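You operate a simulated robot arm through the tools that you are given. There is no shell and no other tool. Be economical: measure what you need, move in short steps, check, and stop when the job is done.

Carry out the task below with a simulated two-armed robot. There is one attempt and no reset: what you move stays moved.

## Task
Open the left paint cupboard door, put the paper roll from the top of the big grey block on the upper shelf in the paint cupboard, then shut the door. Screw the lid back on the jar on the top of the big grey block. Put the yellow toy house from the top of the front wall-side table on the top of the middle wall-side table and the green toy house on the top of the middle window-side table. Take the teal stick and put it on the ledge under the control box. Do these in any order. Set down upright: toy house.

The check looks at the end state, three seconds after you hand in, the way a careful person would. Anything else that was tipped, shoved, dropped, spilled or broken makes it a failure. A push-on lid holds only when it is set on centred and level and pressed home; a screw cap is set on level and turned clockwise until tight.

## Robot
Two 7-joint arms with three-finger grippers on one trunk, on a base that drives. Base frame: it is fixed to the floor where the robot stands at the start and does not move with it; the origin is under the middle of the robot, x ahead of it, y to its left, z up. Readings come in cm, degrees, newtons and seconds.
The left shoulder is at the start at [8.3, 15.4, 80.7], the right one opposite. With the tool pointing down near the work surface each hand reaches from about 10 to 64 cm from the robot's upright axis, wherever it stands, measured 20 degrees to its own side. Places, roughly: jar [-175, 175, 75]; left paint cupboard door [40, 20, 50]; paper roll (9x9x19 cm) [-170, 160, 90]; pine ledge (57x15 cm) [-500, 402, 102]; teal stick (2x2x15 cm) [-370, 570, 90]; top of the middle wall-side table [-320, -150, 70]; top of the middle window-side table [-380, -150, 70]; toy house [-325, 50, 75]; upper shelf in the paint cupboard [60, 0, 50]. Payload 2.69 kg a hand.
Tool frame (each hand has its own): the origin (TCP) lies between the finger pads and is the grasp point; the fingertips stand 2.9 cm ahead of it; z points along the fingers, y is the line along which they close. The gripper opens to 12 cm. The gripper's body begins 7.8 cm behind the TCP.
Orientation is that of the tool frame in the base frame, as [roll, pitch, yaw] about the fixed x, y, z axes, in that order (R = Rz(yaw) Ry(pitch) Rx(roll)). With the fingers straight down and closing along the base's y, the tool's x points along the base's -x, its y along +y and its z along -z.

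## Interface
- The arms move only by the tool drive_tool. It takes "left_deltas", "right_deltas" or both (then of equal length, played together; a hand with none holds still); each is a list of rows, each an object of numbers (a shift or turn left out is 0, a gripper value left out holds the last): "dx", "dy", "dz": the shift along the tool's x, y, z in cm; "ax", "ay", "az": the turn, a rotation vector about the tool's x, y, z in degrees; "fingers": the gripper command, from -1 (fully open) to 1 (shut), values between in proportion. In form: [{"dx": .., "dy": .., "dz": .., "ax": .., "ay": .., "az": .., "fingers": ..}, ...]. A call has 1 to 20 rows; each row is the pose to reach, as a shift and turn from the pose commanded when the call began, along the tool's axes at that moment. A row lasts 0.2 s, in which the tool goes at most 5 cm and 8.6 degrees; a call with a longer step from one row to the next is refused whole, and so is a gripper value outside its range. A pose out of reach is approached as far as the arm can. The call stops where the force on the tool passes 40 N (or 10 N more than at its start, if that is more) or the arm is blocked; 0.2 s more then pass. The fingers move at their own pace and stop on an object; they squeeze with about 44 N. The grip force told is the motor's: it shows also when the fingers shut on nothing. Time passes only in rows, and 0.2 s behind the last, so rows that repeat a pose let the fingers close. The reply holds the time, the measured pose of the TCP, the force on the tool along the base axes, the opening and the grip force, in the units named above and with some noise, with the torque about the TCP (base axes, N m) and any sound that the robot's microphone picked up, and new pictures: "pictures" is both (left out), scene, wrist or none (wrist: the cameras of the hands that moved).
- Cameras (640 x 400 px; columns grow to the right, rows downward): "scene" is now at [18.6, 5.82, 94.72]; the picture's right is [0.58, -0.82, 0.00], its down [-0.46, -0.33, -0.82] and it looks along [0.67, 0.47, -0.57] (base axes); focal length 214 px, centre (320, 200). "left" rides on the left gripper at [6.3, 0, -10.4] in its tool frame; the picture's right is [0.00, 1.00, 0.00], its down [-0.83, 0.00, -0.56] and it looks along [-0.56, 0.00, 0.83] (tool axes); focal length 275 px, centre (320, 200). "right" rides on the right gripper at [6.3, 0, -10.4] in its tool frame; the picture's right is [0.00, 1.00, 0.00], its down [-0.83, 0.00, -0.56] and it looks along [-0.56, 0.00, 0.83] (tool axes); focal length 275 px, centre (320, 200). There is no depth. A picture from a camera that has moved, and an enlarged one, comes with that camera's place and axes in the base frame and with its lens. The place of the scene camera against the robot may be out by one fixed shift of up to 1.8 cm in any direction.
- slide_trunk(by): slides the trunk up (or, below 0, down) by that many cm; the arms and the scene camera ride with it, the base frame stays. It gives what a move gives, with no picture.
- base_move(legs): drives the robot by 1 to 6 legs, each [ahead, left, turn to the left] in cm, cm and degrees, along the robot's own axes; the way and the turn of a leg run together, so that a leg with both is an arc; at most 150 cm and 180 degrees a leg. The arms and the cameras ride along, it lands a little off, and it stops where it bumps. It gives what a move gives, and a new picture of the scene camera.
- turn_head(pan, tilt): turns the head with the scene camera to pan (to the left, within 80 degrees either way) and tilt (down, from -29 to 69), counted from straight ahead of the robot. It gives what a move gives, and a new picture of the scene camera.
- zoom(camera, box): a new picture of the part [left, top, right, bottom] of that camera's present view, enlarged. No time passes.
- finish_job(): hands the job in; it is judged then, once.

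Work in short steps. Places have to be worked out from the pictures, the camera data and where the tool is seen: move nearer, look again, correct. Check each grasp and each placing, and mend what went wrong. You have 175 turns and 260 pictures in all, those below and enlarged ones among them. Open the grippers and draw the arms clear of the work before you hand the job in, unless the task says otherwise; then end with one line.

The tools are called after "Call:" as a command line: name --argument value ..., lists and objects as JSON in quotes. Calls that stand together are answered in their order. drive_tool: Moves the arms, as the interface text tells. Its arguments: {"type":"object","properties":{"left_deltas":{"type":"array"},"right_deltas":{"type":"array"},"pictures":{"type":"string","enum":["both","scene","wrist","none"]}},"required":[]} The other tools are called the same way: slide_trunk (by) slides the trunk up or down; base_move (legs) drives the base; turn_head (pan, tilt) turns the head that bears the scene camera; zoom (camera, box) takes an enlarged picture of a part of a camera's view; finish_job () hands the job in.

At the start:

```text
time_s: 0.0
left_tcp_pos: [35.61, 44.03, 80.56]
left_tool_rot: [179.9, -0.1, -180.0]
left_ft_force: [0.9, 1.1, 1.1]
left_ft_torque: [0.03, 0.01, 0.01]
left_opening: 12.0
left_finger_force: 0.1
right_tcp_pos: [40.36, 3.92, 90.1]
right_tool_rot: [180.0, 0.1, -180.0]
right_ft_force: [-0.5, 0.0, -0.3]
right_ft_torque: [-0.01, -0.03, 0.01]
right_opening: 12.01
right_finger_force: 0.0
trunk travel left (down, up): [-17.5, 26.3]
robot x, y, heading: [-0.08, 0.55, -0.1]
head pan, tilt: [35.2, 34.6]
```

scene: 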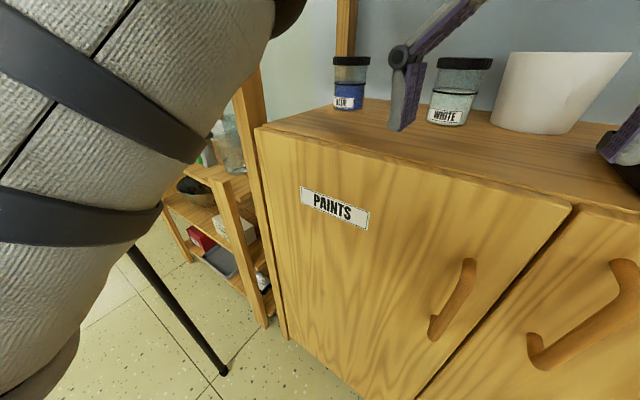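
right: 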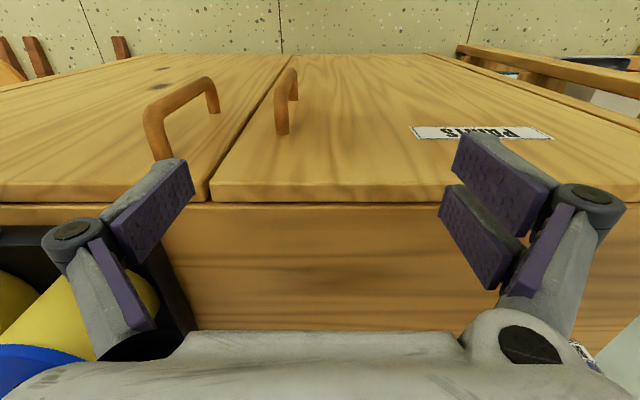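
left: 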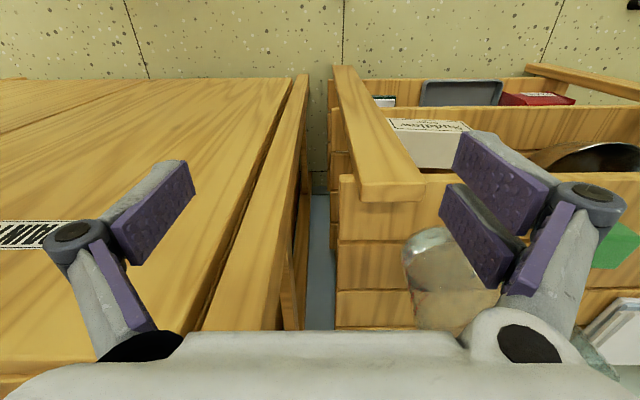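

The left door has a vertical handle near its right edge. I look straight ahead first to measure it.

Call:
turn_head --pan 0 --tilt 45

```text
time_s: 1.0
left_tcp_pos: [35.53, 44.05, 80.49]
left_tool_rot: [-180.0, -0.1, -180.0]
left_ft_force: [0.0, 0.9, -0.1]
left_ft_torque: [0.0, 0.01, -0.02]
left_opening: 12.0
left_finger_force: 0.1
right_tcp_pos: [40.57, 3.86, 90.05]
right_tool_rot: [179.8, 0.0, 179.8]
right_ft_force: [0.0, -0.9, 0.2]
right_ft_torque: [-0.01, -0.03, 0.0]
right_opening: 12.01
right_finger_force: 0.0
trunk travel left (down, up): [-17.5, 26.3]
robot x, y, heading: [0.11, 0.1, -0.3]
head pan, tilt: [0.0, 45.0]
camera scene: at [19.58, 1.06, 93.31], right [0.04, -1.0, 0.0], down [-0.69, -0.03, -0.72], along [0.72, 0.03, -0.7], focal length 214 px, centre (320, 200)
```

scene: 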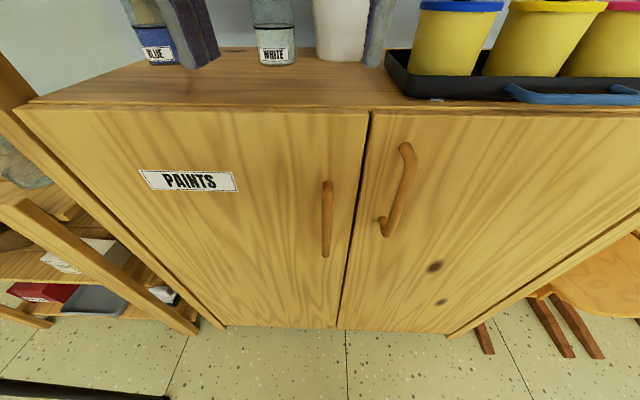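

Estimated: the door front is at x≈47, the left handle at about (43, 0.8, z 54–75), and the hinge at y≈42. Before moving I look to the left, where a black rod stands near (22, 50), and to the right.

Call:
turn_head --pan 78 --tilt 30

Call:
turn_head --pan -75 --tilt 30

```text
time_s: 2.5
left_tcp_pos: [35.37, 44.06, 80.65]
left_tool_rot: [-180.0, 0.1, 180.0]
left_ft_force: [0.5, 0.9, 0.5]
left_ft_torque: [0.02, -0.01, 0.0]
left_opening: 11.98
left_finger_force: 0.1
right_tcp_pos: [40.44, 3.8, 90.19]
right_tool_rot: [179.9, 0.1, 179.9]
right_ft_force: [0.5, -0.3, -0.1]
right_ft_torque: [0.03, -0.01, 0.02]
right_opening: 12.02
right_finger_force: 0.1
trunk travel left (down, up): [-17.5, 26.3]
robot x, y, heading: [0.21, -0.25, -0.0]
head pan, tilt: [78.0, 30.0]
camera scene: at [13.27, 9.57, 95.44], right [0.98, -0.21, 0.0], down [-0.1, -0.49, -0.87], along [0.18, 0.85, -0.5], focal length 214 px, centre (320, 200)
```

scene: 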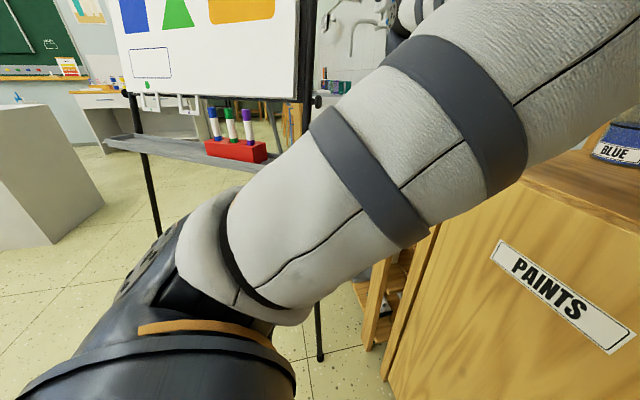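

```text
time_s: 4.9
left_tcp_pos: [35.51, 44.06, 80.57]
left_tool_rot: [-180.0, 0.0, 180.0]
left_ft_force: [0.0, -0.3, -0.5]
left_ft_torque: [-0.01, 0.0, 0.0]
left_opening: 12.0
left_finger_force: 0.1
right_tcp_pos: [40.47, 3.96, 90.12]
right_tool_rot: [-179.9, 0.1, -180.0]
right_ft_force: [-0.2, 0.7, 0.1]
right_ft_torque: [0.02, 0.01, 0.02]
right_opening: 12.0
right_finger_force: 0.1
trunk travel left (down, up): [-17.5, 26.3]
robot x, y, heading: [-0.11, -0.32, 0.1]
head pan, tilt: [-75.0, 30.0]
camera scene: at [13.73, -8.0, 95.44], right [-0.97, -0.26, 0.0], down [-0.13, 0.48, -0.87], along [0.22, -0.84, -0.5], focal length 214 px, centre (320, 200)
```

scene: 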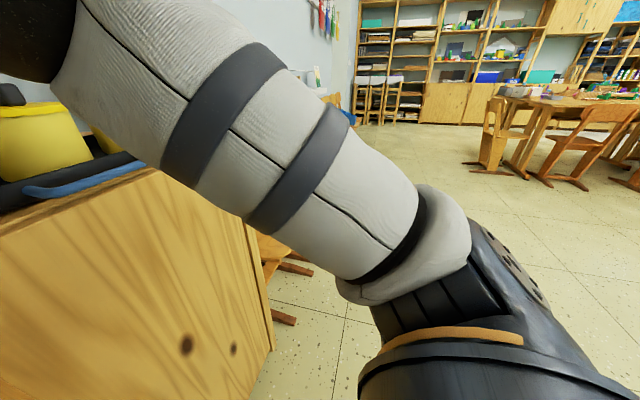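

A whiteboard easel stands close on the left at y≈50, so I draw the left hand inward. I turn it to point ahead near the handle height and move the right hand out to the right.

Call:
drive_tool --left_deltas '[{"dy": -4.5}, {"dy": -9}, {"dy": -13.5, "dz": 1}, {"dy": -18, "dz": 2, "ay": -7.5}, {"dy": -22, "dz": 3, "ay": -15}, {"dy": -26, "dz": 4, "ay": -22.5}, {"dy": -29, "dz": 5, "ay": -30}, {"dy": -32, "dz": 6, "ay": -37.5}, {"dy": -34, "dz": 7, "ay": -45}, {"dy": -36, "dz": 8, "ay": -52.5}, {"dy": -36, "dz": 9.5, "ay": -60, "dx": 1}, {"dy": -36, "dz": 11, "ay": -67.5, "dx": 2}, {"dy": -36, "dz": 12.5, "ay": -75, "dx": 3}, {"dy": -36, "dz": 14, "ay": -82.5, "dx": 4}, {"dy": -36, "dz": 14.5, "ay": -90, "dx": 4}]' --right_deltas '[{"dy": -4.8}, {"dy": -9.6}, {"dy": -14.4}, {"dy": -19.2}, {"dy": -24}, {"dy": -28}, {"dy": -30}, {"dy": -30, "dx": 3}, {"dy": -30, "dx": 6}, {"dy": -30, "dx": 8}, {"dy": -30, "dx": 8}, {"dy": -30, "dx": 8}, {"dy": -30, "dx": 8}, {"dy": -30, "dx": 8}, {"dy": -30, "dx": 8}]' --pictures "none"

Call:
turn_head --pan 15 --tilt 45

```text
time_s: 7.7
left_tcp_pos: [37.51, 41.49, 83.18]
left_tool_rot: [164.9, 65.2, 169.7]
left_ft_force: [-0.1, -0.5, 0.8]
left_ft_torque: [0.04, 0.01, 0.08]
left_opening: 11.97
left_finger_force: 0.1
left hand out of reach, approached as far as the arm can: row 2, 3, 4, 5, 6, 7, 8, 9, 10, 11, 12, 13
right_tcp_pos: [33.3, -22.69, 84.81]
right_tool_rot: [179.7, 0.1, 179.6]
right_ft_force: [-0.2, -2.0, 0.2]
right_ft_torque: [0.03, -0.05, 0.02]
right_opening: 11.99
right_finger_force: 0.0
right hand out of reach, approached as far as the arm can: row 4, 5, 6, 7, 8, 9, 10, 11, 12, 13
trunk travel left (down, up): [-17.5, 26.3]
robot x, y, heading: [-0.05, -0.14, 0.4]
head pan, tilt: [-75.0, 30.0]
stopped in row 13 (left hand): the force on the tool passed its limit at 51 N (the readings are from after the stop); the commanded pose is now the measured one
```

```text
time_s: 9.3
left_tcp_pos: [37.6, 41.63, 83.16]
left_tool_rot: [165.1, 65.2, 169.6]
left_ft_force: [0.2, 0.1, 0.5]
left_ft_torque: [0.01, 0.0, 0.04]
left_opening: 12.01
left_finger_force: 0.1
right_tcp_pos: [33.31, -22.58, 84.73]
right_tool_rot: [180.0, 0.1, 179.9]
right_ft_force: [0.2, 0.8, 0.1]
right_ft_torque: [0.01, 0.03, 0.03]
right_opening: 12.03
right_finger_force: 0.0
trunk travel left (down, up): [-17.5, 26.3]
robot x, y, heading: [0.28, 0.04, 0.5]
head pan, tilt: [15.0, 45.0]
camera scene: at [19.24, 2.81, 93.18], right [0.26, -0.97, 0.0], down [-0.68, -0.18, -0.71], along [0.68, 0.18, -0.71], focal length 214 px, centre (320, 200)
```

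scene: 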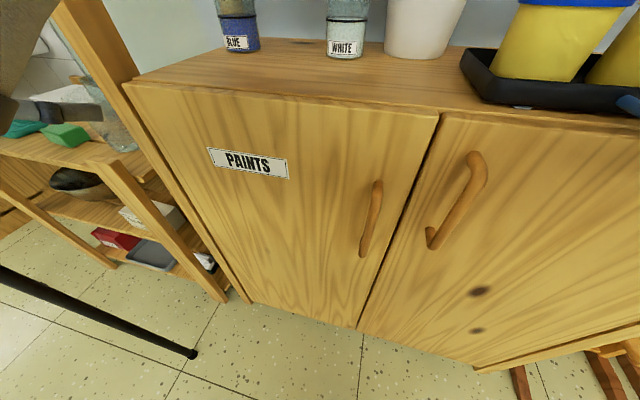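

The left hand bumped something at (37.6, 41.6), so I check its view before moving it further.

Call:
drive_tool --left_deltas '[{"dz": -1}]' --pictures "wrist"

Call:
turn_head --pan 60 --tilt 25

```text
time_s: 9.7
left_tcp_pos: [36.86, 41.57, 83.64]
left_tool_rot: [165.2, 65.1, 169.6]
left_ft_force: [-0.8, 0.7, 0.1]
left_ft_torque: [-0.01, -0.01, 0.03]
left_opening: 12.02
left_finger_force: 0.0
right_tcp_pos: [33.35, -22.56, 84.79]
right_tool_rot: [179.9, 0.1, 179.9]
right_ft_force: [-0.7, 1.2, -0.1]
right_ft_torque: [-0.02, 0.04, -0.01]
right_opening: 11.98
right_finger_force: 0.1
trunk travel left (down, up): [-17.5, 26.3]
robot x, y, heading: [-0.33, -0.16, 0.4]
head pan, tilt: [15.0, 45.0]
camera left: at [24.7, 41.16, 82.18], right [-0.05, 0.99, 0.11], down [-0.16, -0.12, 0.98], along [0.99, 0.03, 0.17], focal length 275 px, centre (320, 200)
```

left: 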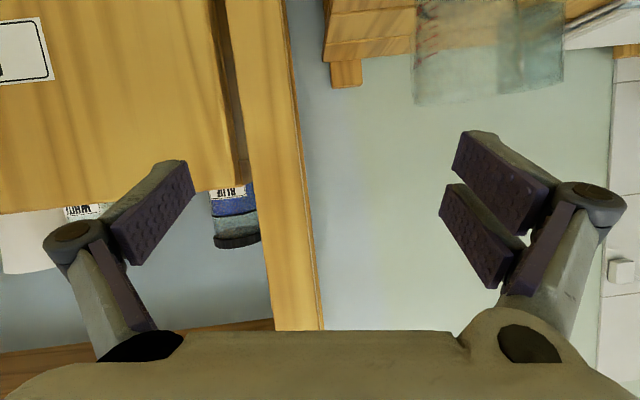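

```text
time_s: 10.8
left_tcp_pos: [36.78, 41.7, 83.64]
left_tool_rot: [165.1, 65.1, 169.8]
left_ft_force: [0.5, -0.3, 0.3]
left_ft_torque: [0.02, 0.01, 0.04]
left_opening: 11.97
left_finger_force: 0.0
right_tcp_pos: [33.37, -22.63, 84.81]
right_tool_rot: [179.8, 0.1, 179.8]
right_ft_force: [0.1, 0.1, -0.4]
right_ft_torque: [0.01, -0.01, -0.01]
right_opening: 12.0
right_finger_force: 0.1
trunk travel left (down, up): [-17.5, 26.3]
robot x, y, heading: [-0.01, 0.36, -0.0]
head pan, tilt: [60.0, 25.0]
camera scene: at [15.99, 8.68, 96.24], right [0.87, -0.5, 0.0], down [-0.21, -0.37, -0.91], along [0.45, 0.79, -0.42], focal length 214 px, centre (320, 200)
```

scene: 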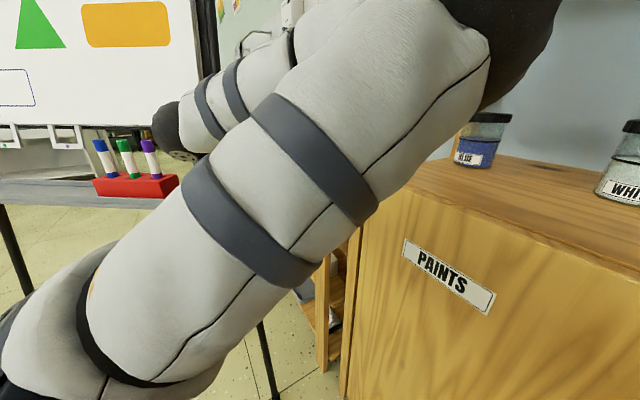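

The hand only touched the cupboard's side post, and nothing fell. I back the base away diagonally to the right, which takes the arm clear of both the easel tray and the cupboard.

Call:
base_move --legs '[[0, -12, 0], [-22, -8, 0]]'

```text
time_s: 13.8
left_tcp_pos: [14.83, 21.15, 83.67]
left_tool_rot: [165.2, 65.1, 169.9]
left_ft_force: [-0.1, -0.2, -0.9]
left_ft_torque: [-0.03, 0.0, 0.03]
left_opening: 12.0
left_finger_force: 0.0
right_tcp_pos: [11.53, -43.15, 84.85]
right_tool_rot: [180.0, 0.1, -179.9]
right_ft_force: [-0.4, 0.0, 0.6]
right_ft_torque: [0.02, 0.0, -0.01]
right_opening: 12.01
right_finger_force: 0.0
trunk travel left (down, up): [-17.5, 26.3]
robot x, y, heading: [-22.35, -20.6, 0.5]
head pan, tilt: [60.0, 25.0]
camera scene: at [-6.01, -11.91, 96.24], right [0.87, -0.5, 0.0], down [-0.21, -0.37, -0.91], along [0.45, 0.79, -0.42], focal length 214 px, centre (320, 200)
```

scene: 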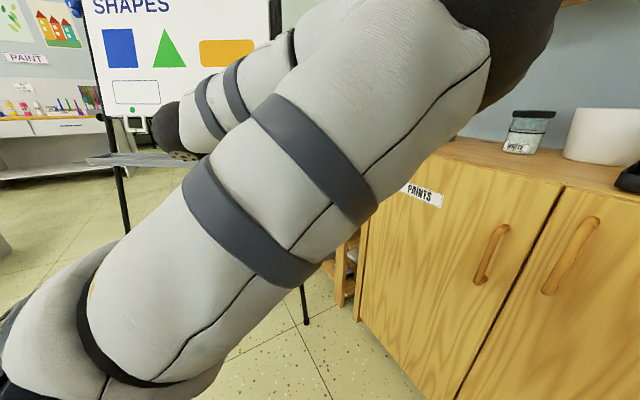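

There is room now. I align the left hand to point straight ahead and bring it in front of the handle, at about (25, 0.8, 68).

Call:
drive_tool --left_deltas '[{"dx": 1, "dy": -2.8, "dz": 1.7, "ax": 0.7, "ay": -3, "az": -0.7}, {"dx": 2.1, "dy": -5.6, "dz": 3.4, "ax": 1.5, "ay": -6, "az": -1.5}, {"dx": 3.1, "dy": -8.4, "dz": 5.1, "ax": 2.2, "ay": -9, "az": -2.2}, {"dx": 4.2, "dy": -11.2, "dz": 6.8, "ax": 3, "ay": -12, "az": -3}, {"dx": 5.2, "dy": -14, "dz": 8.5, "ax": 3.7, "ay": -15, "az": -3.7}, {"dx": 6.3, "dy": -16.8, "dz": 10.2, "ax": 4.5, "ay": -18, "az": -4.5}, {"dx": 7.3, "dy": -19.6, "dz": 11.9, "ax": 5.2, "ay": -21, "az": -5.2}, {"dx": 8.4, "dy": -22.4, "dz": 13.6, "ax": 6, "ay": -24, "az": -6}, {"dx": 8.4, "dy": -22.4, "dz": 13.6, "ax": 6, "ay": -24, "az": -6}]' --pictures "wrist"

Call:
turn_head --pan 20 --tilt 30

```text
time_s: 15.8
left_tcp_pos: [26.05, 7.88, 68.06]
left_tool_rot: [-107.3, 88.9, -108.6]
left_ft_force: [0.3, 0.7, 0.5]
left_ft_torque: [-0.01, 0.01, 0.01]
left_opening: 11.99
left_finger_force: 0.1
left hand out of reach, approached as far as the arm can: row 1, 2, 3, 4, 5, 6, 7, 8, 9
right_tcp_pos: [11.56, -43.14, 84.77]
right_tool_rot: [179.8, 0.1, -180.0]
right_ft_force: [-0.7, 0.2, 0.1]
right_ft_torque: [0.02, -0.01, 0.01]
right_opening: 12.03
right_finger_force: 0.0
trunk travel left (down, up): [-17.5, 26.3]
robot x, y, heading: [-22.01, -20.94, 0.4]
head pan, tilt: [60.0, 25.0]
camera left: at [15.64, 8.15, 61.92], right [0.03, 1.0, -0.01], down [-0.55, 0.03, 0.83], along [0.83, -0.01, 0.55], focal length 275 px, centre (320, 200)
```

left: 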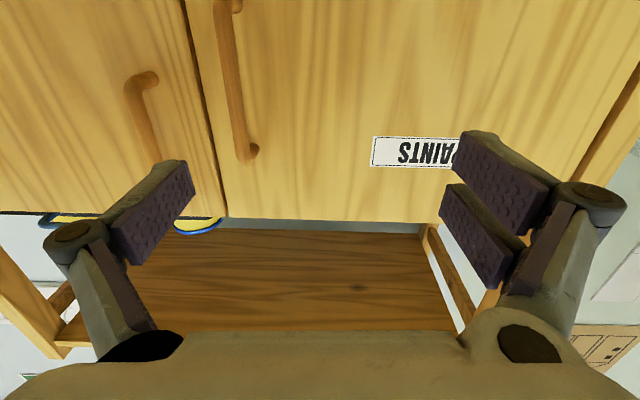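

```text
time_s: 16.9
left_tcp_pos: [26.08, 7.98, 68.22]
left_tool_rot: [-110.1, 88.9, -111.6]
left_ft_force: [-0.4, -0.1, 0.1]
left_ft_torque: [0.0, 0.01, -0.01]
left_opening: 11.99
left_finger_force: 0.0
right_tcp_pos: [11.5, -43.21, 84.71]
right_tool_rot: [179.9, 0.1, -179.9]
right_ft_force: [0.2, 0.0, -0.5]
right_ft_torque: [0.0, -0.01, 0.02]
right_opening: 12.01
right_finger_force: 0.0
trunk travel left (down, up): [-17.5, 26.3]
robot x, y, heading: [-21.75, -20.61, 0.3]
head pan, tilt: [20.0, 30.0]
camera scene: at [-2.08, -16.77, 95.44], right [0.35, -0.94, 0.0], down [-0.47, -0.17, -0.87], along [0.81, 0.3, -0.5], focal length 214 px, centre (320, 200)
```

scene: 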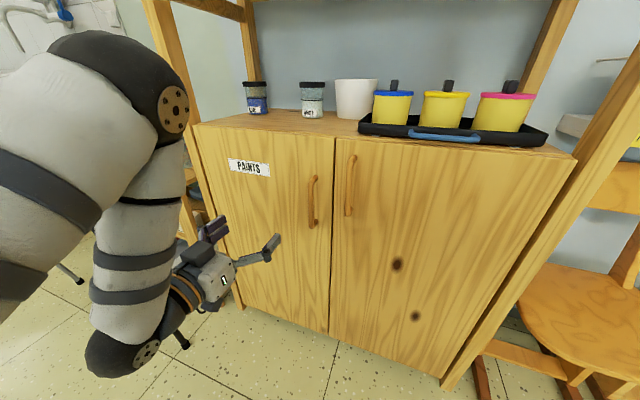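

The hand is aimed straight ahead at y=8, and the handle is at about y≈0, z 60–75. I nudge the hand sideways and see how it follows.

Call:
drive_tool --left_deltas '[{"dy": -2}, {"dy": -4}, {"dy": -6}, {"dy": -8}, {"dy": -8}, {"dy": -8}]' --pictures "none"

```text
time_s: 18.3
left_tcp_pos: [26.16, 7.9, 68.18]
left_tool_rot: [-110.1, 88.9, -111.5]
left_ft_force: [0.0, 0.4, -0.3]
left_ft_torque: [0.02, 0.01, 0.03]
left_opening: 12.02
left_finger_force: 0.1
left hand out of reach, approached as far as the arm can: row 1, 2, 3, 4, 5, 6
right_tcp_pos: [11.59, -43.16, 84.84]
right_tool_rot: [179.9, 0.2, -179.8]
right_ft_force: [-0.5, 1.0, -0.4]
right_ft_torque: [-0.01, 0.02, 0.0]
right_opening: 11.98
right_finger_force: 0.1
trunk travel left (down, up): [-17.5, 26.3]
robot x, y, heading: [-21.99, -20.76, 0.1]
head pan, tilt: [20.0, 30.0]
```

Moving inward is a hard arm limit, so I align by shifting the base 8 cm to the right.

Call:
base_move --legs '[[0, -8, 0]]'

Call:
drive_tool --left_deltas '[{"dz": 2.5}, {"dz": 5}, {"dz": 7.5}, {"dz": 9}]' --pictures "wrist"

```text
time_s: 19.6
left_tcp_pos: [26.21, 0.3, 68.06]
left_tool_rot: [-110.4, 89.0, -111.8]
left_ft_force: [0.1, 0.1, -1.2]
left_ft_torque: [0.0, -0.01, 0.01]
left_opening: 11.99
left_finger_force: 0.1
right_tcp_pos: [11.63, -50.94, 84.78]
right_tool_rot: [180.0, 0.1, -179.9]
right_ft_force: [-0.4, 0.0, 0.3]
right_ft_torque: [0.01, -0.02, 0.0]
right_opening: 12.01
right_finger_force: 0.1
trunk travel left (down, up): [-17.5, 26.3]
robot x, y, heading: [-22.26, -28.52, 0.2]
head pan, tilt: [20.0, 30.0]
camera scene: at [-2.04, -24.49, 95.44], right [0.35, -0.94, 0.0], down [-0.47, -0.17, -0.87], along [0.81, 0.3, -0.5], focal length 214 px, centre (320, 200)
```

scene: 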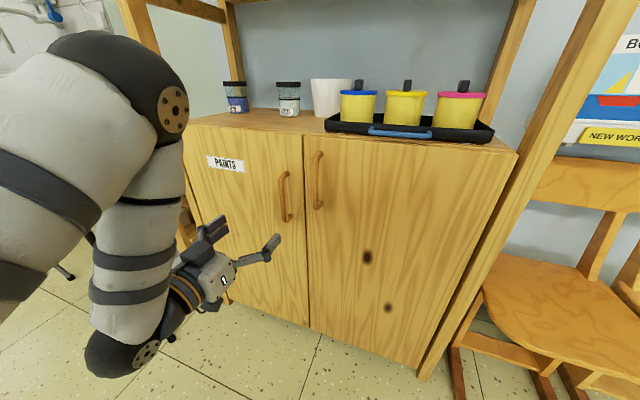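

```text
time_s: 20.6
left_tcp_pos: [34.84, 1.28, 68.26]
left_tool_rot: [-110.2, 88.9, -112.0]
left_ft_force: [0.0, -0.6, -0.4]
left_ft_torque: [0.02, 0.0, 0.0]
left_opening: 11.99
left_finger_force: 0.1
left hand out of reach, approached as far as the arm can: row 2, 3, 4
right_tcp_pos: [11.63, -50.88, 84.83]
right_tool_rot: [179.9, 0.2, -179.8]
right_ft_force: [0.1, -0.2, 0.2]
right_ft_torque: [-0.02, 0.01, -0.02]
right_opening: 12.01
right_finger_force: 0.1
trunk travel left (down, up): [-17.5, 26.3]
robot x, y, heading: [-22.04, -28.72, 0.2]
head pan, tilt: [20.0, 30.0]
camera left: at [24.46, 1.52, 62.03], right [0.03, 1.0, -0.02], down [-0.55, 0.03, 0.84], along [0.84, -0.02, 0.55], focal length 275 px, centre (320, 200)
```

left: 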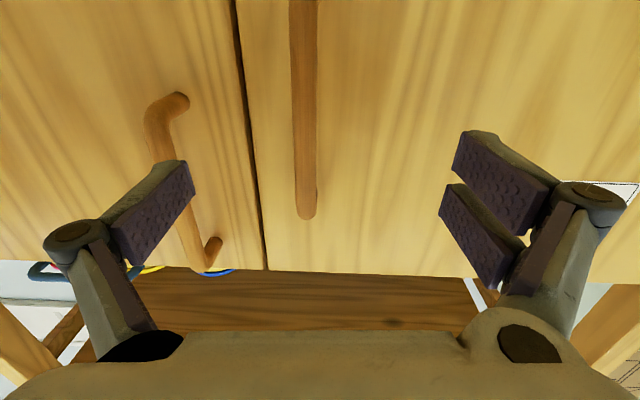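

The handle is centred between the fingers, and triangulation puts the handle at x≈39–40 and the door face at ≈44. I creep the base forward 4 cm and look.

Call:
base_move --legs '[[4, 0, 0]]'

Call:
zoom --camera "left" --box '[0, 0, 640, 400]'

```text
time_s: 21.4
left_tcp_pos: [38.87, 1.27, 68.22]
left_tool_rot: [-111.5, 88.7, -113.5]
left_ft_force: [-0.1, -0.1, 0.5]
left_ft_torque: [0.03, 0.01, -0.02]
left_opening: 12.0
left_finger_force: 0.1
right_tcp_pos: [15.6, -50.84, 84.84]
right_tool_rot: [179.9, 0.2, 180.0]
right_ft_force: [-0.2, 0.8, 0.4]
right_ft_torque: [0.0, 0.02, -0.01]
right_opening: 11.99
right_finger_force: 0.1
trunk travel left (down, up): [-17.5, 26.3]
robot x, y, heading: [-18.0, -28.14, 0.6]
head pan, tilt: [20.0, 30.0]
camera scene: at [1.93, -24.46, 95.43], right [0.35, -0.94, 0.0], down [-0.47, -0.17, -0.87], along [0.81, 0.3, -0.5], focal length 214 px, centre (320, 200)
```

scene: 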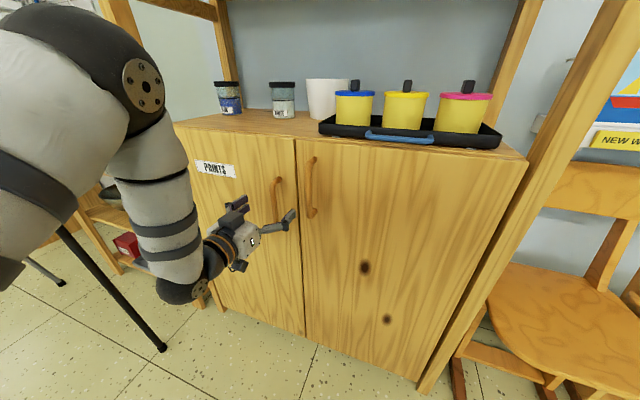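

```text
1.00 times, centred on (320, 200) of left (not enlarged: the box is as wide or as high as the picture)
camera zoom: at [28.39, 1.52, 62.01], right [0.03, 1.0, -0.02], down [-0.55, 0.03, 0.84], along [0.84, -0.02, 0.55], focal length 275 px, centre (320, 200)
```

zoom: 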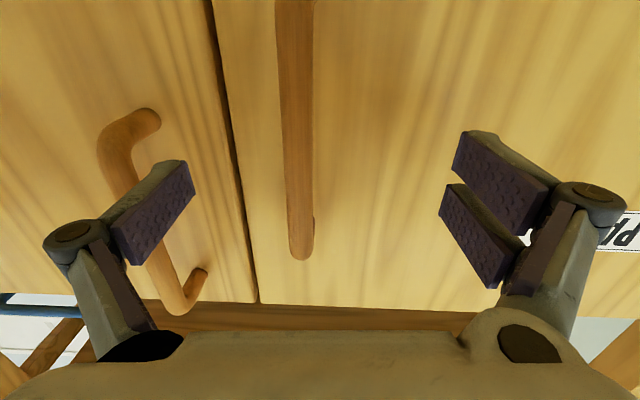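

The handle lies at x≈38.7, y≈0.3, right between the pads. I close the fingers on it.

Call:
drive_tool --left_deltas '[{"fingers": 1}, {"fingers": 1}, {"fingers": 1}, {"fingers": 1}]' --pictures "wrist"

```text
time_s: 22.3
left_tcp_pos: [38.88, 0.23, 68.29]
left_tool_rot: [-111.6, 88.9, -114.8]
left_ft_force: [-3.5, -7.3, 1.7]
left_ft_torque: [1.09, -0.4, -0.32]
left_opening: 1.35
left_finger_force: 40.2
right_tcp_pos: [15.41, -51.09, 84.81]
right_tool_rot: [179.9, 0.1, 179.9]
right_ft_force: [-0.7, 0.0, 0.1]
right_ft_torque: [0.0, 0.02, 0.03]
right_opening: 11.99
right_finger_force: 0.0
trunk travel left (down, up): [-17.5, 26.3]
robot x, y, heading: [-18.21, -28.4, 0.3]
head pan, tilt: [20.0, 30.0]
stopped in row 4 (left hand): the force on the tool passed its limit at 42 N (the readings are from after the stop); the commanded pose is now the measured one
camera left: at [28.44, 0.76, 62.05], right [0.06, 1.0, -0.02], down [-0.55, 0.04, 0.84], along [0.83, -0.04, 0.55], focal length 275 px, centre (320, 200)
```

left: 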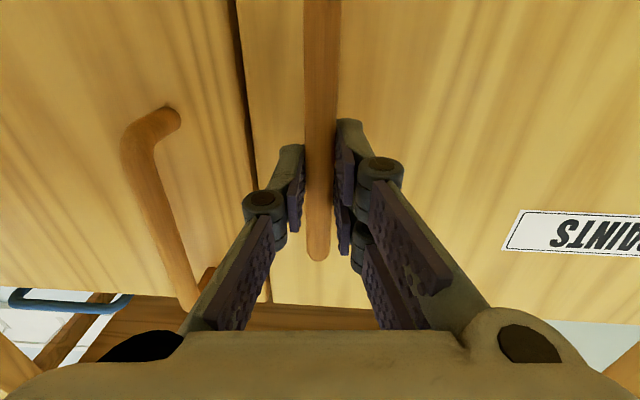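

The handle is firmly gripped (opening 1.35 cm). I pull along the door's arc about the hinge at roughly (44, 39), turning the hand with the door, for the first 15°.

Call:
drive_tool --left_deltas '[{"dz": -1.7, "dy": 0.15, "ax": 2.5, "fingers": 1}, {"dz": -3.4, "dy": 0.4, "ax": 5}, {"dz": -5.1, "dy": 0.7, "ax": 7.5}, {"dz": -6.8, "dy": 1.1, "ax": 10}, {"dz": -8.4, "dy": 1.5, "ax": 12.5}, {"dz": -10, "dy": 2, "ax": 15}]' --pictures "scene"

```text
time_s: 23.7
left_tcp_pos: [29.05, 3.35, 68.13]
left_tool_rot: [-96.3, 88.9, -113.9]
left_ft_force: [8.7, 20.6, 5.9]
left_ft_torque: [1.39, 0.25, 0.5]
left_opening: 1.38
left_finger_force: 40.1
right_tcp_pos: [15.54, -50.87, 84.89]
right_tool_rot: [179.9, 0.1, 180.0]
right_ft_force: [0.3, -0.2, 1.0]
right_ft_torque: [-0.01, 0.02, 0.02]
right_opening: 12.01
right_finger_force: 0.1
trunk travel left (down, up): [-17.5, 26.3]
robot x, y, heading: [-18.2, -28.65, 0.1]
head pan, tilt: [20.0, 30.0]
camera scene: at [1.93, -24.45, 95.44], right [0.35, -0.94, 0.0], down [-0.47, -0.17, -0.87], along [0.81, 0.3, -0.5], focal length 214 px, centre (320, 200)
```

scene: 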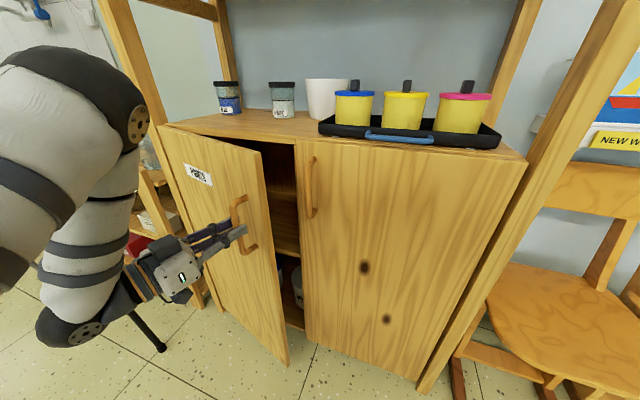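

The door is opening. I keep swinging it another 25° with only slight hand rotation, to keep the wrist away from the easel.

Call:
drive_tool --left_deltas '[{"dz": -1.6, "dy": 0.3, "ax": 1}, {"dz": -3.2, "dy": 0.6, "ax": 2}, {"dz": -4.8, "dy": 0.9, "ax": 3}, {"dz": -6.3, "dy": 1.3, "ax": 4}, {"dz": -7.9, "dy": 1.8, "ax": 5}, {"dz": -9.4, "dy": 2.4, "ax": 6}, {"dz": -10.9, "dy": 3, "ax": 7}, {"dz": -12.3, "dy": 3.7, "ax": 8}, {"dz": -13.7, "dy": 4.4, "ax": 9}, {"dz": -15.1, "dy": 5.3, "ax": 10}]' --pictures "scene"

```text
time_s: 24.3
left_tcp_pos: [27.2, 4.3, 68.3]
left_tool_rot: [-118.6, 87.7, -139.5]
left_ft_force: [-2.7, -4.3, -8.4]
left_ft_torque: [1.12, -0.78, -0.09]
left_opening: 1.39
left_finger_force: 40.3
left hand out of reach, approached as far as the arm can: row 1, 2, 3
right_tcp_pos: [15.34, -51.22, 84.81]
right_tool_rot: [179.8, 0.1, 179.9]
right_ft_force: [-0.3, -0.7, 0.1]
right_ft_torque: [0.02, 0.0, -0.02]
right_opening: 11.98
right_finger_force: 0.0
trunk travel left (down, up): [-17.5, 26.3]
robot x, y, heading: [-18.29, -28.64, -0.1]
head pan, tilt: [20.0, 30.0]
stopped in row 3 (left hand): the force on the tool passed its limit at 48 N (the readings are from after the stop); the commanded pose is now the measured one
camera scene: at [1.87, -24.7, 95.45], right [0.34, -0.94, 0.0], down [-0.47, -0.17, -0.87], along [0.81, 0.3, -0.5], focal length 214 px, centre (320, 200)
```

scene: 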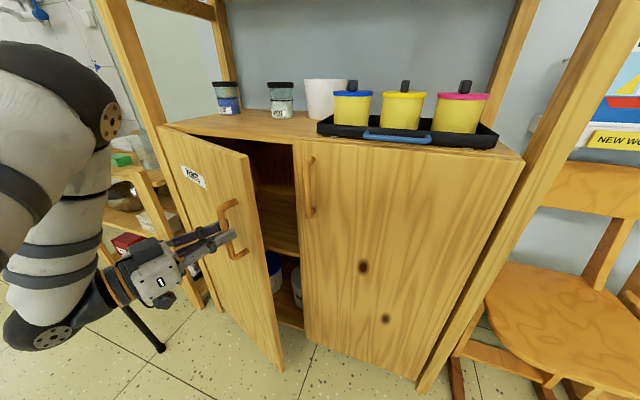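

The arm is at its limit here, so I use the base to carry on. Translating it along the handle's arc lets the grip pivot on the bar.

Call:
base_move --legs '[[-5.4, 3.4, 0]]'

```text
time_s: 25.3
left_tcp_pos: [21.66, 7.71, 68.28]
left_tool_rot: [-117.9, 87.5, -138.6]
left_ft_force: [-17.5, -22.9, -17.5]
left_ft_torque: [1.19, -0.02, -0.42]
left_opening: 1.44
left_finger_force: 40.3
right_tcp_pos: [10.06, -47.77, 84.71]
right_tool_rot: [179.8, 0.1, 179.9]
right_ft_force: [0.6, 0.1, -0.4]
right_ft_torque: [0.0, 0.0, 0.03]
right_opening: 12.0
right_finger_force: 0.1
trunk travel left (down, up): [-17.5, 26.3]
robot x, y, heading: [-23.67, -24.92, 0.2]
head pan, tilt: [20.0, 30.0]
camera scene: at [-3.47, -21.35, 95.45], right [0.34, -0.94, 0.0], down [-0.47, -0.17, -0.87], along [0.81, 0.3, -0.5], focal length 214 px, centre (320, 200)
```

scene: 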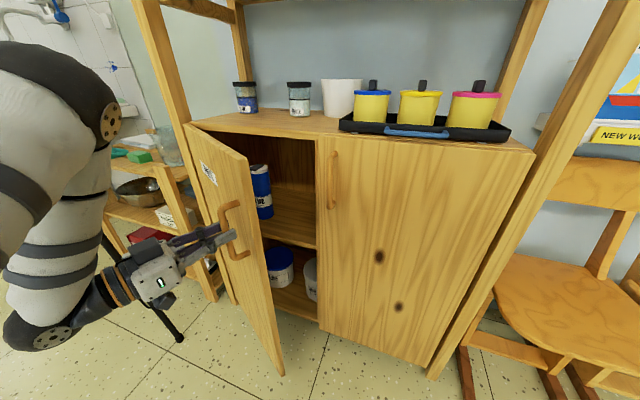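

Door ~32° open and following well. Two more base steps along the arc, with a slightly wider radius.

Call:
base_move --legs '[[-4.9, 3.3, 0]]'

Call:
base_move --legs '[[-4.1, 4.2, 0]]'

```text
time_s: 26.4
left_tcp_pos: [17.22, 11.62, 68.36]
left_tool_rot: [-134.7, 88.4, -154.8]
left_ft_force: [3.0, 2.7, -5.4]
left_ft_torque: [1.2, -0.62, 0.02]
left_opening: 1.37
left_finger_force: 40.0
right_tcp_pos: [5.36, -44.4, 84.83]
right_tool_rot: [179.8, 0.0, 179.8]
right_ft_force: [0.2, 0.6, -0.3]
right_ft_torque: [0.0, 0.01, 0.03]
right_opening: 12.01
right_finger_force: 0.1
trunk travel left (down, up): [-17.5, 26.3]
robot x, y, heading: [-28.24, -21.84, 0.1]
head pan, tilt: [20.0, 30.0]
stopped in leg 1: the force on the tool passed its limit at 52 N (the readings are from after the stop); the commanded pose is now the measured one
camera scene: at [-8.07, -17.95, 95.43], right [0.34, -0.94, 0.0], down [-0.47, -0.17, -0.87], along [0.81, 0.3, -0.5], focal length 214 px, centre (320, 200)
```

scene: 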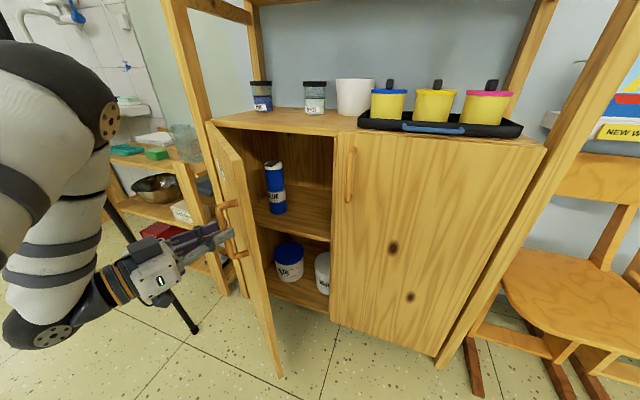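

```text
time_s: 27.4
left_tcp_pos: [14.14, 15.44, 68.38]
left_tool_rot: [-158.0, 88.7, -177.3]
left_ft_force: [4.0, 3.0, -6.2]
left_ft_torque: [0.89, -0.43, 0.1]
left_opening: 1.32
left_finger_force: 40.5
right_tcp_pos: [2.09, -40.96, 84.86]
right_tool_rot: [179.8, 0.1, 180.0]
right_ft_force: [-0.4, -0.1, -0.1]
right_ft_torque: [-0.01, 0.03, 0.02]
right_opening: 12.0
right_finger_force: 0.1
trunk travel left (down, up): [-17.5, 26.3]
robot x, y, heading: [-31.35, -18.77, 0.3]
head pan, tilt: [20.0, 30.0]
stopped in leg 1: the force on the tool passed its limit at 48 N (the readings are from after the stop); the commanded pose is now the measured one
camera scene: at [-11.39, -14.57, 95.43], right [0.34, -0.94, 0.0], down [-0.47, -0.17, -0.87], along [0.81, 0.3, -0.5], focal length 214 px, centre (320, 200)
```

scene: 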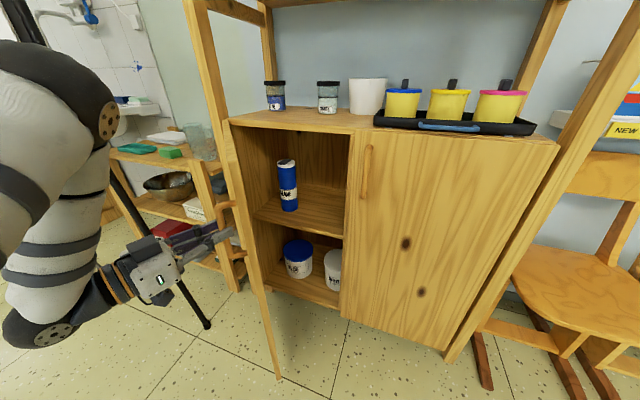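

The upper shelf shows a blue bottle on it with free space to the right. Two more steps open the door wider.

Call:
base_move --legs '[[-3.3, 4.4, 0]]'

Call:
base_move --legs '[[-2.3, 4.6, 0]]'

```text
time_s: 28.5
left_tcp_pos: [11.3, 19.68, 68.24]
left_tool_rot: [177.3, 88.7, 158.5]
left_ft_force: [5.7, 3.2, -7.4]
left_ft_torque: [0.42, -0.35, 0.08]
left_opening: 1.34
left_finger_force: 39.6
right_tcp_pos: [-0.7, -37.07, 84.88]
right_tool_rot: [179.8, 0.1, -180.0]
right_ft_force: [0.3, 0.8, -0.2]
right_ft_torque: [0.0, 0.01, 0.0]
right_opening: 12.01
right_finger_force: 0.0
trunk travel left (down, up): [-17.5, 26.3]
robot x, y, heading: [-34.32, -14.71, 0.1]
head pan, tilt: [20.0, 30.0]
stopped in leg 1: the force on the tool passed its limit at 44 N (the readings are from after the stop); the commanded pose is now the measured one
camera scene: at [-14.18, -10.63, 95.42], right [0.35, -0.94, 0.0], down [-0.47, -0.17, -0.87], along [0.81, 0.3, -0.5], focal length 214 px, centre (320, 200)
```

scene: 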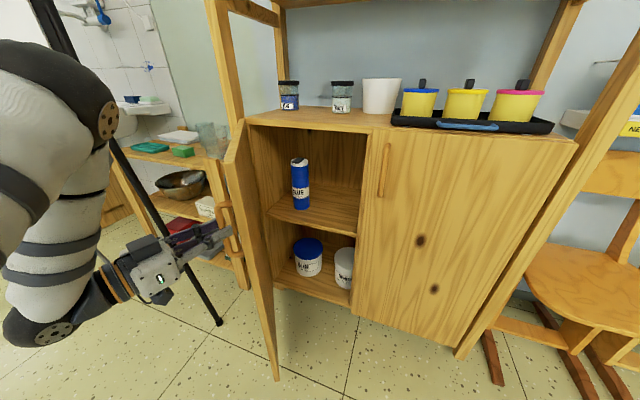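

```text
time_s: 29.6
left_tcp_pos: [9.2, 24.44, 68.34]
left_tool_rot: [161.0, 88.8, 142.6]
left_ft_force: [9.2, 2.8, -7.0]
left_ft_torque: [-0.03, -0.17, 0.12]
left_opening: 1.34
left_finger_force: 39.9
right_tcp_pos: [-2.97, -32.5, 84.98]
right_tool_rot: [179.8, 0.0, 180.0]
right_ft_force: [-0.2, 0.0, -0.7]
right_ft_torque: [0.03, 0.01, 0.03]
right_opening: 11.99
right_finger_force: 0.1
trunk travel left (down, up): [-17.5, 26.3]
robot x, y, heading: [-36.56, -10.02, 0.2]
head pan, tilt: [20.0, 30.0]
stopped in leg 1: the force on the tool passed its limit at 42 N (the readings are from after the stop); the commanded pose is now the measured one
camera scene: at [-16.48, -6.02, 95.42], right [0.35, -0.94, 0.0], down [-0.47, -0.17, -0.87], along [0.81, 0.3, -0.5], focal length 214 px, centre (320, 200)
```

scene: 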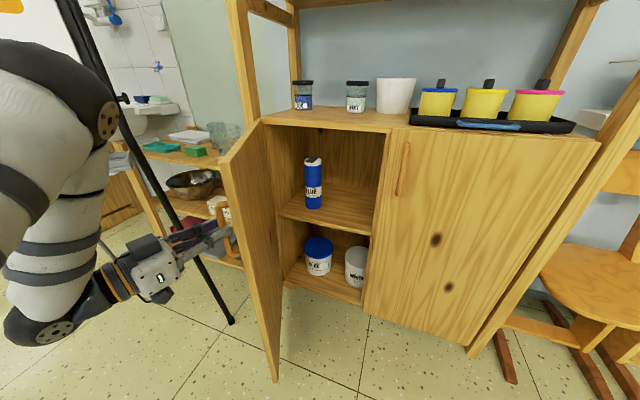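

The door is about 60° open and the compartment is clear to reach. I loosen the grip slightly, then back the base away from the handle.

Call:
drive_tool --left_deltas '[{"fingers": 0.4}, {"fingers": 0.4}, {"fingers": 0.4}, {"dz": -1.5}, {"dz": -3}, {"dz": -5}]' --pictures "wrist"

```text
time_s: 31.0
left_tcp_pos: [6.66, 27.27, 69.74]
left_tool_rot: [165.0, 88.9, 146.4]
left_ft_force: [-0.2, -0.1, -0.4]
left_ft_torque: [0.01, 0.01, -0.01]
left_opening: 3.63
left_finger_force: 0.0
left hand out of reach, approached as far as the arm can: row 4, 5, 6
right_tcp_pos: [-3.08, -32.47, 84.9]
right_tool_rot: [179.7, 0.0, -179.9]
right_ft_force: [0.2, 0.0, 0.0]
right_ft_torque: [0.03, -0.01, -0.01]
right_opening: 12.0
right_finger_force: 0.0
trunk travel left (down, up): [-17.5, 26.3]
robot x, y, heading: [-36.41, -9.55, 0.2]
head pan, tilt: [20.0, 30.0]
camera left: at [-3.32, 30.68, 63.64], right [0.32, 0.95, 0.01], down [-0.51, 0.16, 0.84], along [0.8, -0.27, 0.54], focal length 275 px, centre (320, 200)
```

left: 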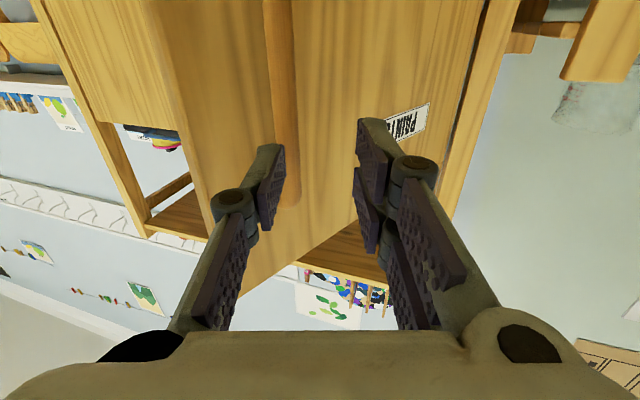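

Released and partly out. I drive the base straight back to free the hand.

Call:
base_move --legs '[[-10, 1.5, 0], [-15, -10, 0]]'

```text
time_s: 33.3
left_tcp_pos: [-17.76, 18.31, 69.71]
left_tool_rot: [164.9, 88.8, 145.6]
left_ft_force: [0.0, -0.3, 0.4]
left_ft_torque: [0.03, -0.02, 0.0]
left_opening: 3.6
left_finger_force: 0.0
right_tcp_pos: [-27.95, -41.37, 84.78]
right_tool_rot: [179.8, 0.0, 179.5]
right_ft_force: [0.0, 1.0, -0.3]
right_ft_torque: [-0.02, 0.01, -0.02]
right_opening: 12.01
right_finger_force: 0.1
trunk travel left (down, up): [-17.5, 26.3]
robot x, y, heading: [-61.01, -18.46, -0.0]
head pan, tilt: [20.0, 30.0]
camera scene: at [-41.3, -14.81, 95.45], right [0.34, -0.94, 0.0], down [-0.47, -0.17, -0.87], along [0.82, 0.29, -0.5], focal length 214 px, centre (320, 200)
```

scene: 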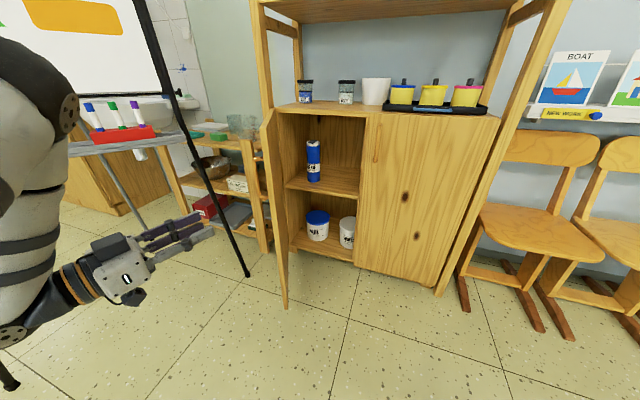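

The door stays open. Now I turn toward the grey block at about (-170, 160) and look.

Call:
base_move --legs '[[-15, -10, 0], [0, 0, 120]]'

Call:
turn_head --pan 0 --tilt 20

```text
time_s: 39.9
left_tcp_pos: [-130.6, -11.53, 69.75]
left_tool_rot: [165.3, 88.8, -91.3]
left_ft_force: [0.5, -0.5, -0.5]
left_ft_torque: [0.02, 0.02, 0.0]
left_opening: 3.59
left_finger_force: 0.1
right_tcp_pos: [-74.96, 11.89, 84.81]
right_tool_rot: [179.8, 0.1, -58.0]
right_ft_force: [-0.1, 0.4, -0.1]
right_ft_torque: [0.02, -0.02, -0.01]
right_opening: 12.01
right_finger_force: 0.1
trunk travel left (down, up): [-17.5, 26.3]
robot x, y, heading: [-76.38, -28.31, 122.0]
head pan, tilt: [20.0, 30.0]
camera scene: at [-91.46, -11.48, 95.44], right [0.61, 0.79, 0.0], down [0.4, -0.31, -0.87], along [-0.68, 0.53, -0.5], focal length 214 px, centre (320, 200)
```

scene: 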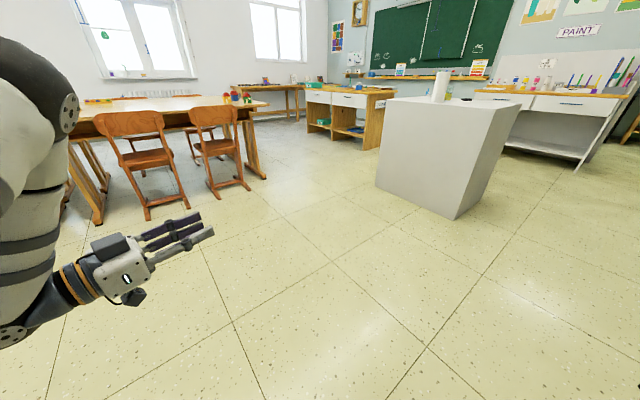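

```text
time_s: 40.7
left_tcp_pos: [-130.74, -11.58, 69.81]
left_tool_rot: [165.1, 88.9, -91.6]
left_ft_force: [1.3, 0.8, -0.1]
left_ft_torque: [0.01, 0.0, -0.03]
left_opening: 3.58
left_finger_force: 0.1
right_tcp_pos: [-74.86, 11.79, 84.92]
right_tool_rot: [179.7, 0.1, -58.0]
right_ft_force: [-0.2, 0.0, 0.1]
right_ft_torque: [-0.01, -0.01, -0.01]
right_opening: 12.01
right_finger_force: 0.0
trunk travel left (down, up): [-17.5, 26.3]
robot x, y, heading: [-76.32, -28.61, 122.1]
head pan, tilt: [0.0, 20.0]
camera scene: at [-89.28, -9.15, 97.04], right [0.85, 0.53, 0.0], down [0.18, -0.29, -0.94], along [-0.5, 0.79, -0.34], focal length 214 px, centre (320, 200)
```

scene: 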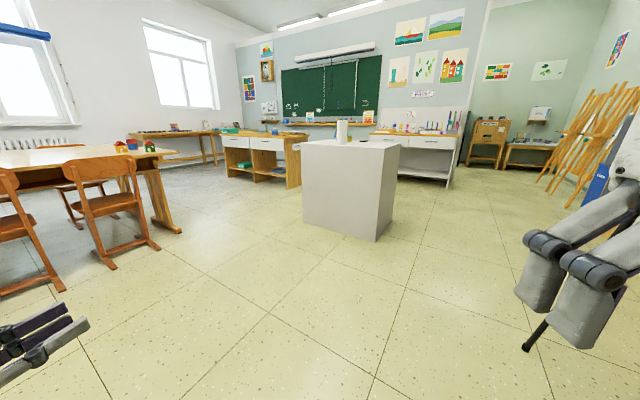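

The grey block's front face is at y≈152, x −211…−136, with the top at ≈75 and the roll standing on it. I drive to about (-170, 65), facing it (heading 90).

Call:
base_move --legs '[[128, 28, 0], [0, 0, -32]]'

Call:
turn_head --pan 0 --tilt 25

```text
time_s: 48.8
left_tcp_pos: [-206.75, 106.3, 69.68]
left_tool_rot: [165.4, 88.8, -122.0]
left_ft_force: [0.2, 0.1, -0.9]
left_ft_torque: [-0.01, 0.04, 0.05]
left_opening: 3.61
left_finger_force: 0.0
right_tcp_pos: [-146.95, 97.96, 84.92]
right_tool_rot: [179.8, 0.1, -88.6]
right_ft_force: [0.0, 1.0, 0.0]
right_ft_torque: [-0.01, 0.0, 0.03]
right_opening: 11.99
right_finger_force: 0.0
trunk travel left (down, up): [-17.5, 26.3]
robot x, y, heading: [-168.8, 64.01, 91.6]
head pan, tilt: [0.0, 20.0]
camera scene: at [-170.45, 86.67, 97.05], right [1.0, 0.03, 0.0], down [0.01, -0.34, -0.94], along [-0.03, 0.94, -0.34], focal length 214 px, centre (320, 200)
```

scene: 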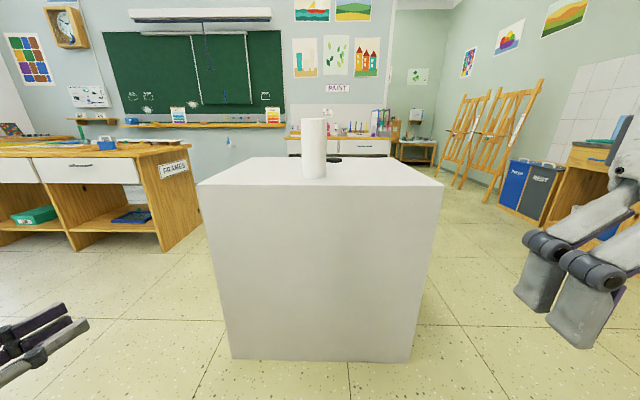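

```text
time_s: 49.5
left_tcp_pos: [-206.85, 106.31, 69.65]
left_tool_rot: [165.3, 88.8, -122.1]
left_ft_force: [0.5, -0.2, -1.1]
left_ft_torque: [0.02, 0.0, -0.02]
left_opening: 3.59
left_finger_force: 0.1
right_tcp_pos: [-146.84, 97.91, 84.81]
right_tool_rot: [179.6, 0.1, -88.7]
right_ft_force: [1.1, -0.2, -1.1]
right_ft_torque: [-0.02, -0.01, -0.02]
right_opening: 12.02
right_finger_force: 0.0
trunk travel left (down, up): [-17.5, 26.3]
robot x, y, heading: [-168.44, 63.86, 91.6]
head pan, tilt: [0.0, 25.0]
camera scene: at [-170.45, 86.57, 96.24], right [1.0, 0.03, 0.0], down [0.01, -0.42, -0.91], along [-0.02, 0.91, -0.42], focal length 214 px, centre (320, 200)
```

scene: 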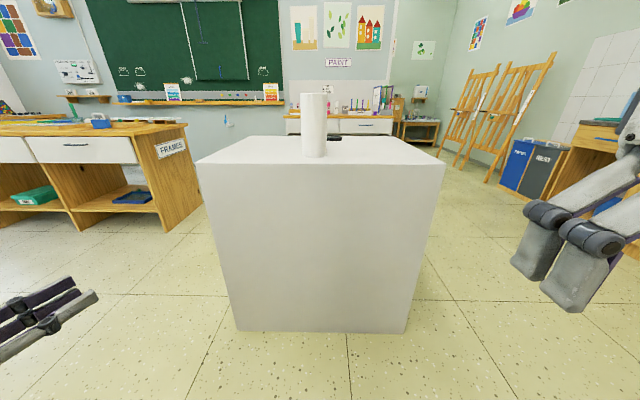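

Block top is at z≈78, the roll stands near its front edge at about (-173.5, 166), and the jar is behind it. I raise the trunk and turn the left hand back to pointing down.

Call:
slide_trunk --by 14

Call:
drive_tool --left_deltas '[{"dx": -2, "ay": 8, "fingers": -1}, {"dx": -4, "ay": 16}, {"dx": -6, "ay": 24}, {"dx": -8, "ay": 32}, {"dx": -10, "ay": 40}, {"dx": -12, "ay": 48}, {"dx": -13, "ay": 56}, {"dx": -14, "ay": 64}, {"dx": -15, "ay": 72}, {"dx": -16, "ay": 80}, {"dx": -16, "ay": 88}, {"dx": -16, "ay": 88}]' --pictures "none"

Call:
turn_head --pan 0 --tilt 35

```text
time_s: 51.2
left_tcp_pos: [-206.84, 106.28, 83.63]
left_tool_rot: [166.6, 88.8, -120.5]
left_ft_force: [-0.4, 0.7, 0.1]
left_ft_torque: [0.01, 0.03, 0.0]
left_opening: 3.59
left_finger_force: 0.0
right_tcp_pos: [-146.83, 97.93, 98.78]
right_tool_rot: [179.8, 0.1, -88.6]
right_ft_force: [-0.4, -1.2, -1.2]
right_ft_torque: [0.03, -0.01, 0.03]
right_opening: 11.99
right_finger_force: 0.0
trunk travel left (down, up): [-31.5, 12.3]
robot x, y, heading: [-168.66, 64.01, 91.6]
head pan, tilt: [0.0, 25.0]
```

```text
time_s: 53.8
left_tcp_pos: [-206.56, 106.51, 99.59]
left_tool_rot: [179.7, 0.8, -107.4]
left_ft_force: [0.1, 0.1, 0.0]
left_ft_torque: [0.01, -0.01, 0.02]
left_opening: 12.01
left_finger_force: 0.1
right_tcp_pos: [-146.81, 97.88, 99.03]
right_tool_rot: [179.7, 0.1, -88.6]
right_ft_force: [0.0, 0.5, -0.4]
right_ft_torque: [0.0, 0.01, 0.01]
right_opening: 12.01
right_finger_force: 0.0
trunk travel left (down, up): [-31.5, 12.3]
robot x, y, heading: [-168.73, 63.94, 91.5]
head pan, tilt: [0.0, 25.0]
```

```text
time_s: 54.5
left_tcp_pos: [-206.59, 106.48, 99.63]
left_tool_rot: [179.7, 0.9, -107.4]
left_ft_force: [0.5, -0.1, -0.2]
left_ft_torque: [-0.02, 0.06, 0.02]
left_opening: 12.0
left_finger_force: 0.1
right_tcp_pos: [-146.86, 97.81, 98.94]
right_tool_rot: [179.8, 0.1, -88.7]
right_ft_force: [-0.7, 0.6, -0.1]
right_ft_torque: [0.02, -0.02, -0.01]
right_opening: 12.02
right_finger_force: 0.0
trunk travel left (down, up): [-31.5, 12.3]
robot x, y, heading: [-168.43, 64.1, 91.4]
head pan, tilt: [0.0, 35.0]
camera scene: at [-170.34, 82.46, 108.87], right [1.0, 0.03, 0.0], down [0.02, -0.57, -0.82], along [-0.02, 0.82, -0.57], focal length 214 px, centre (320, 200)
```

scene: 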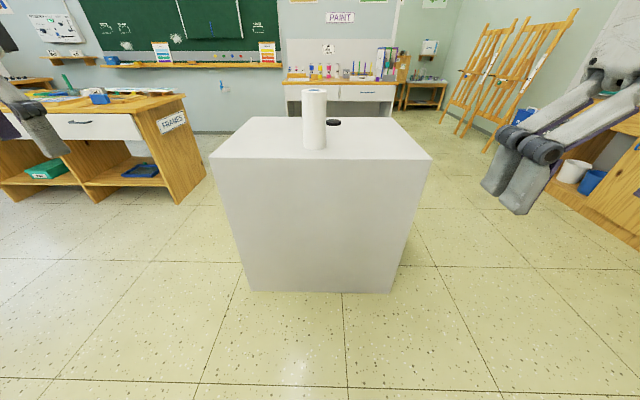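

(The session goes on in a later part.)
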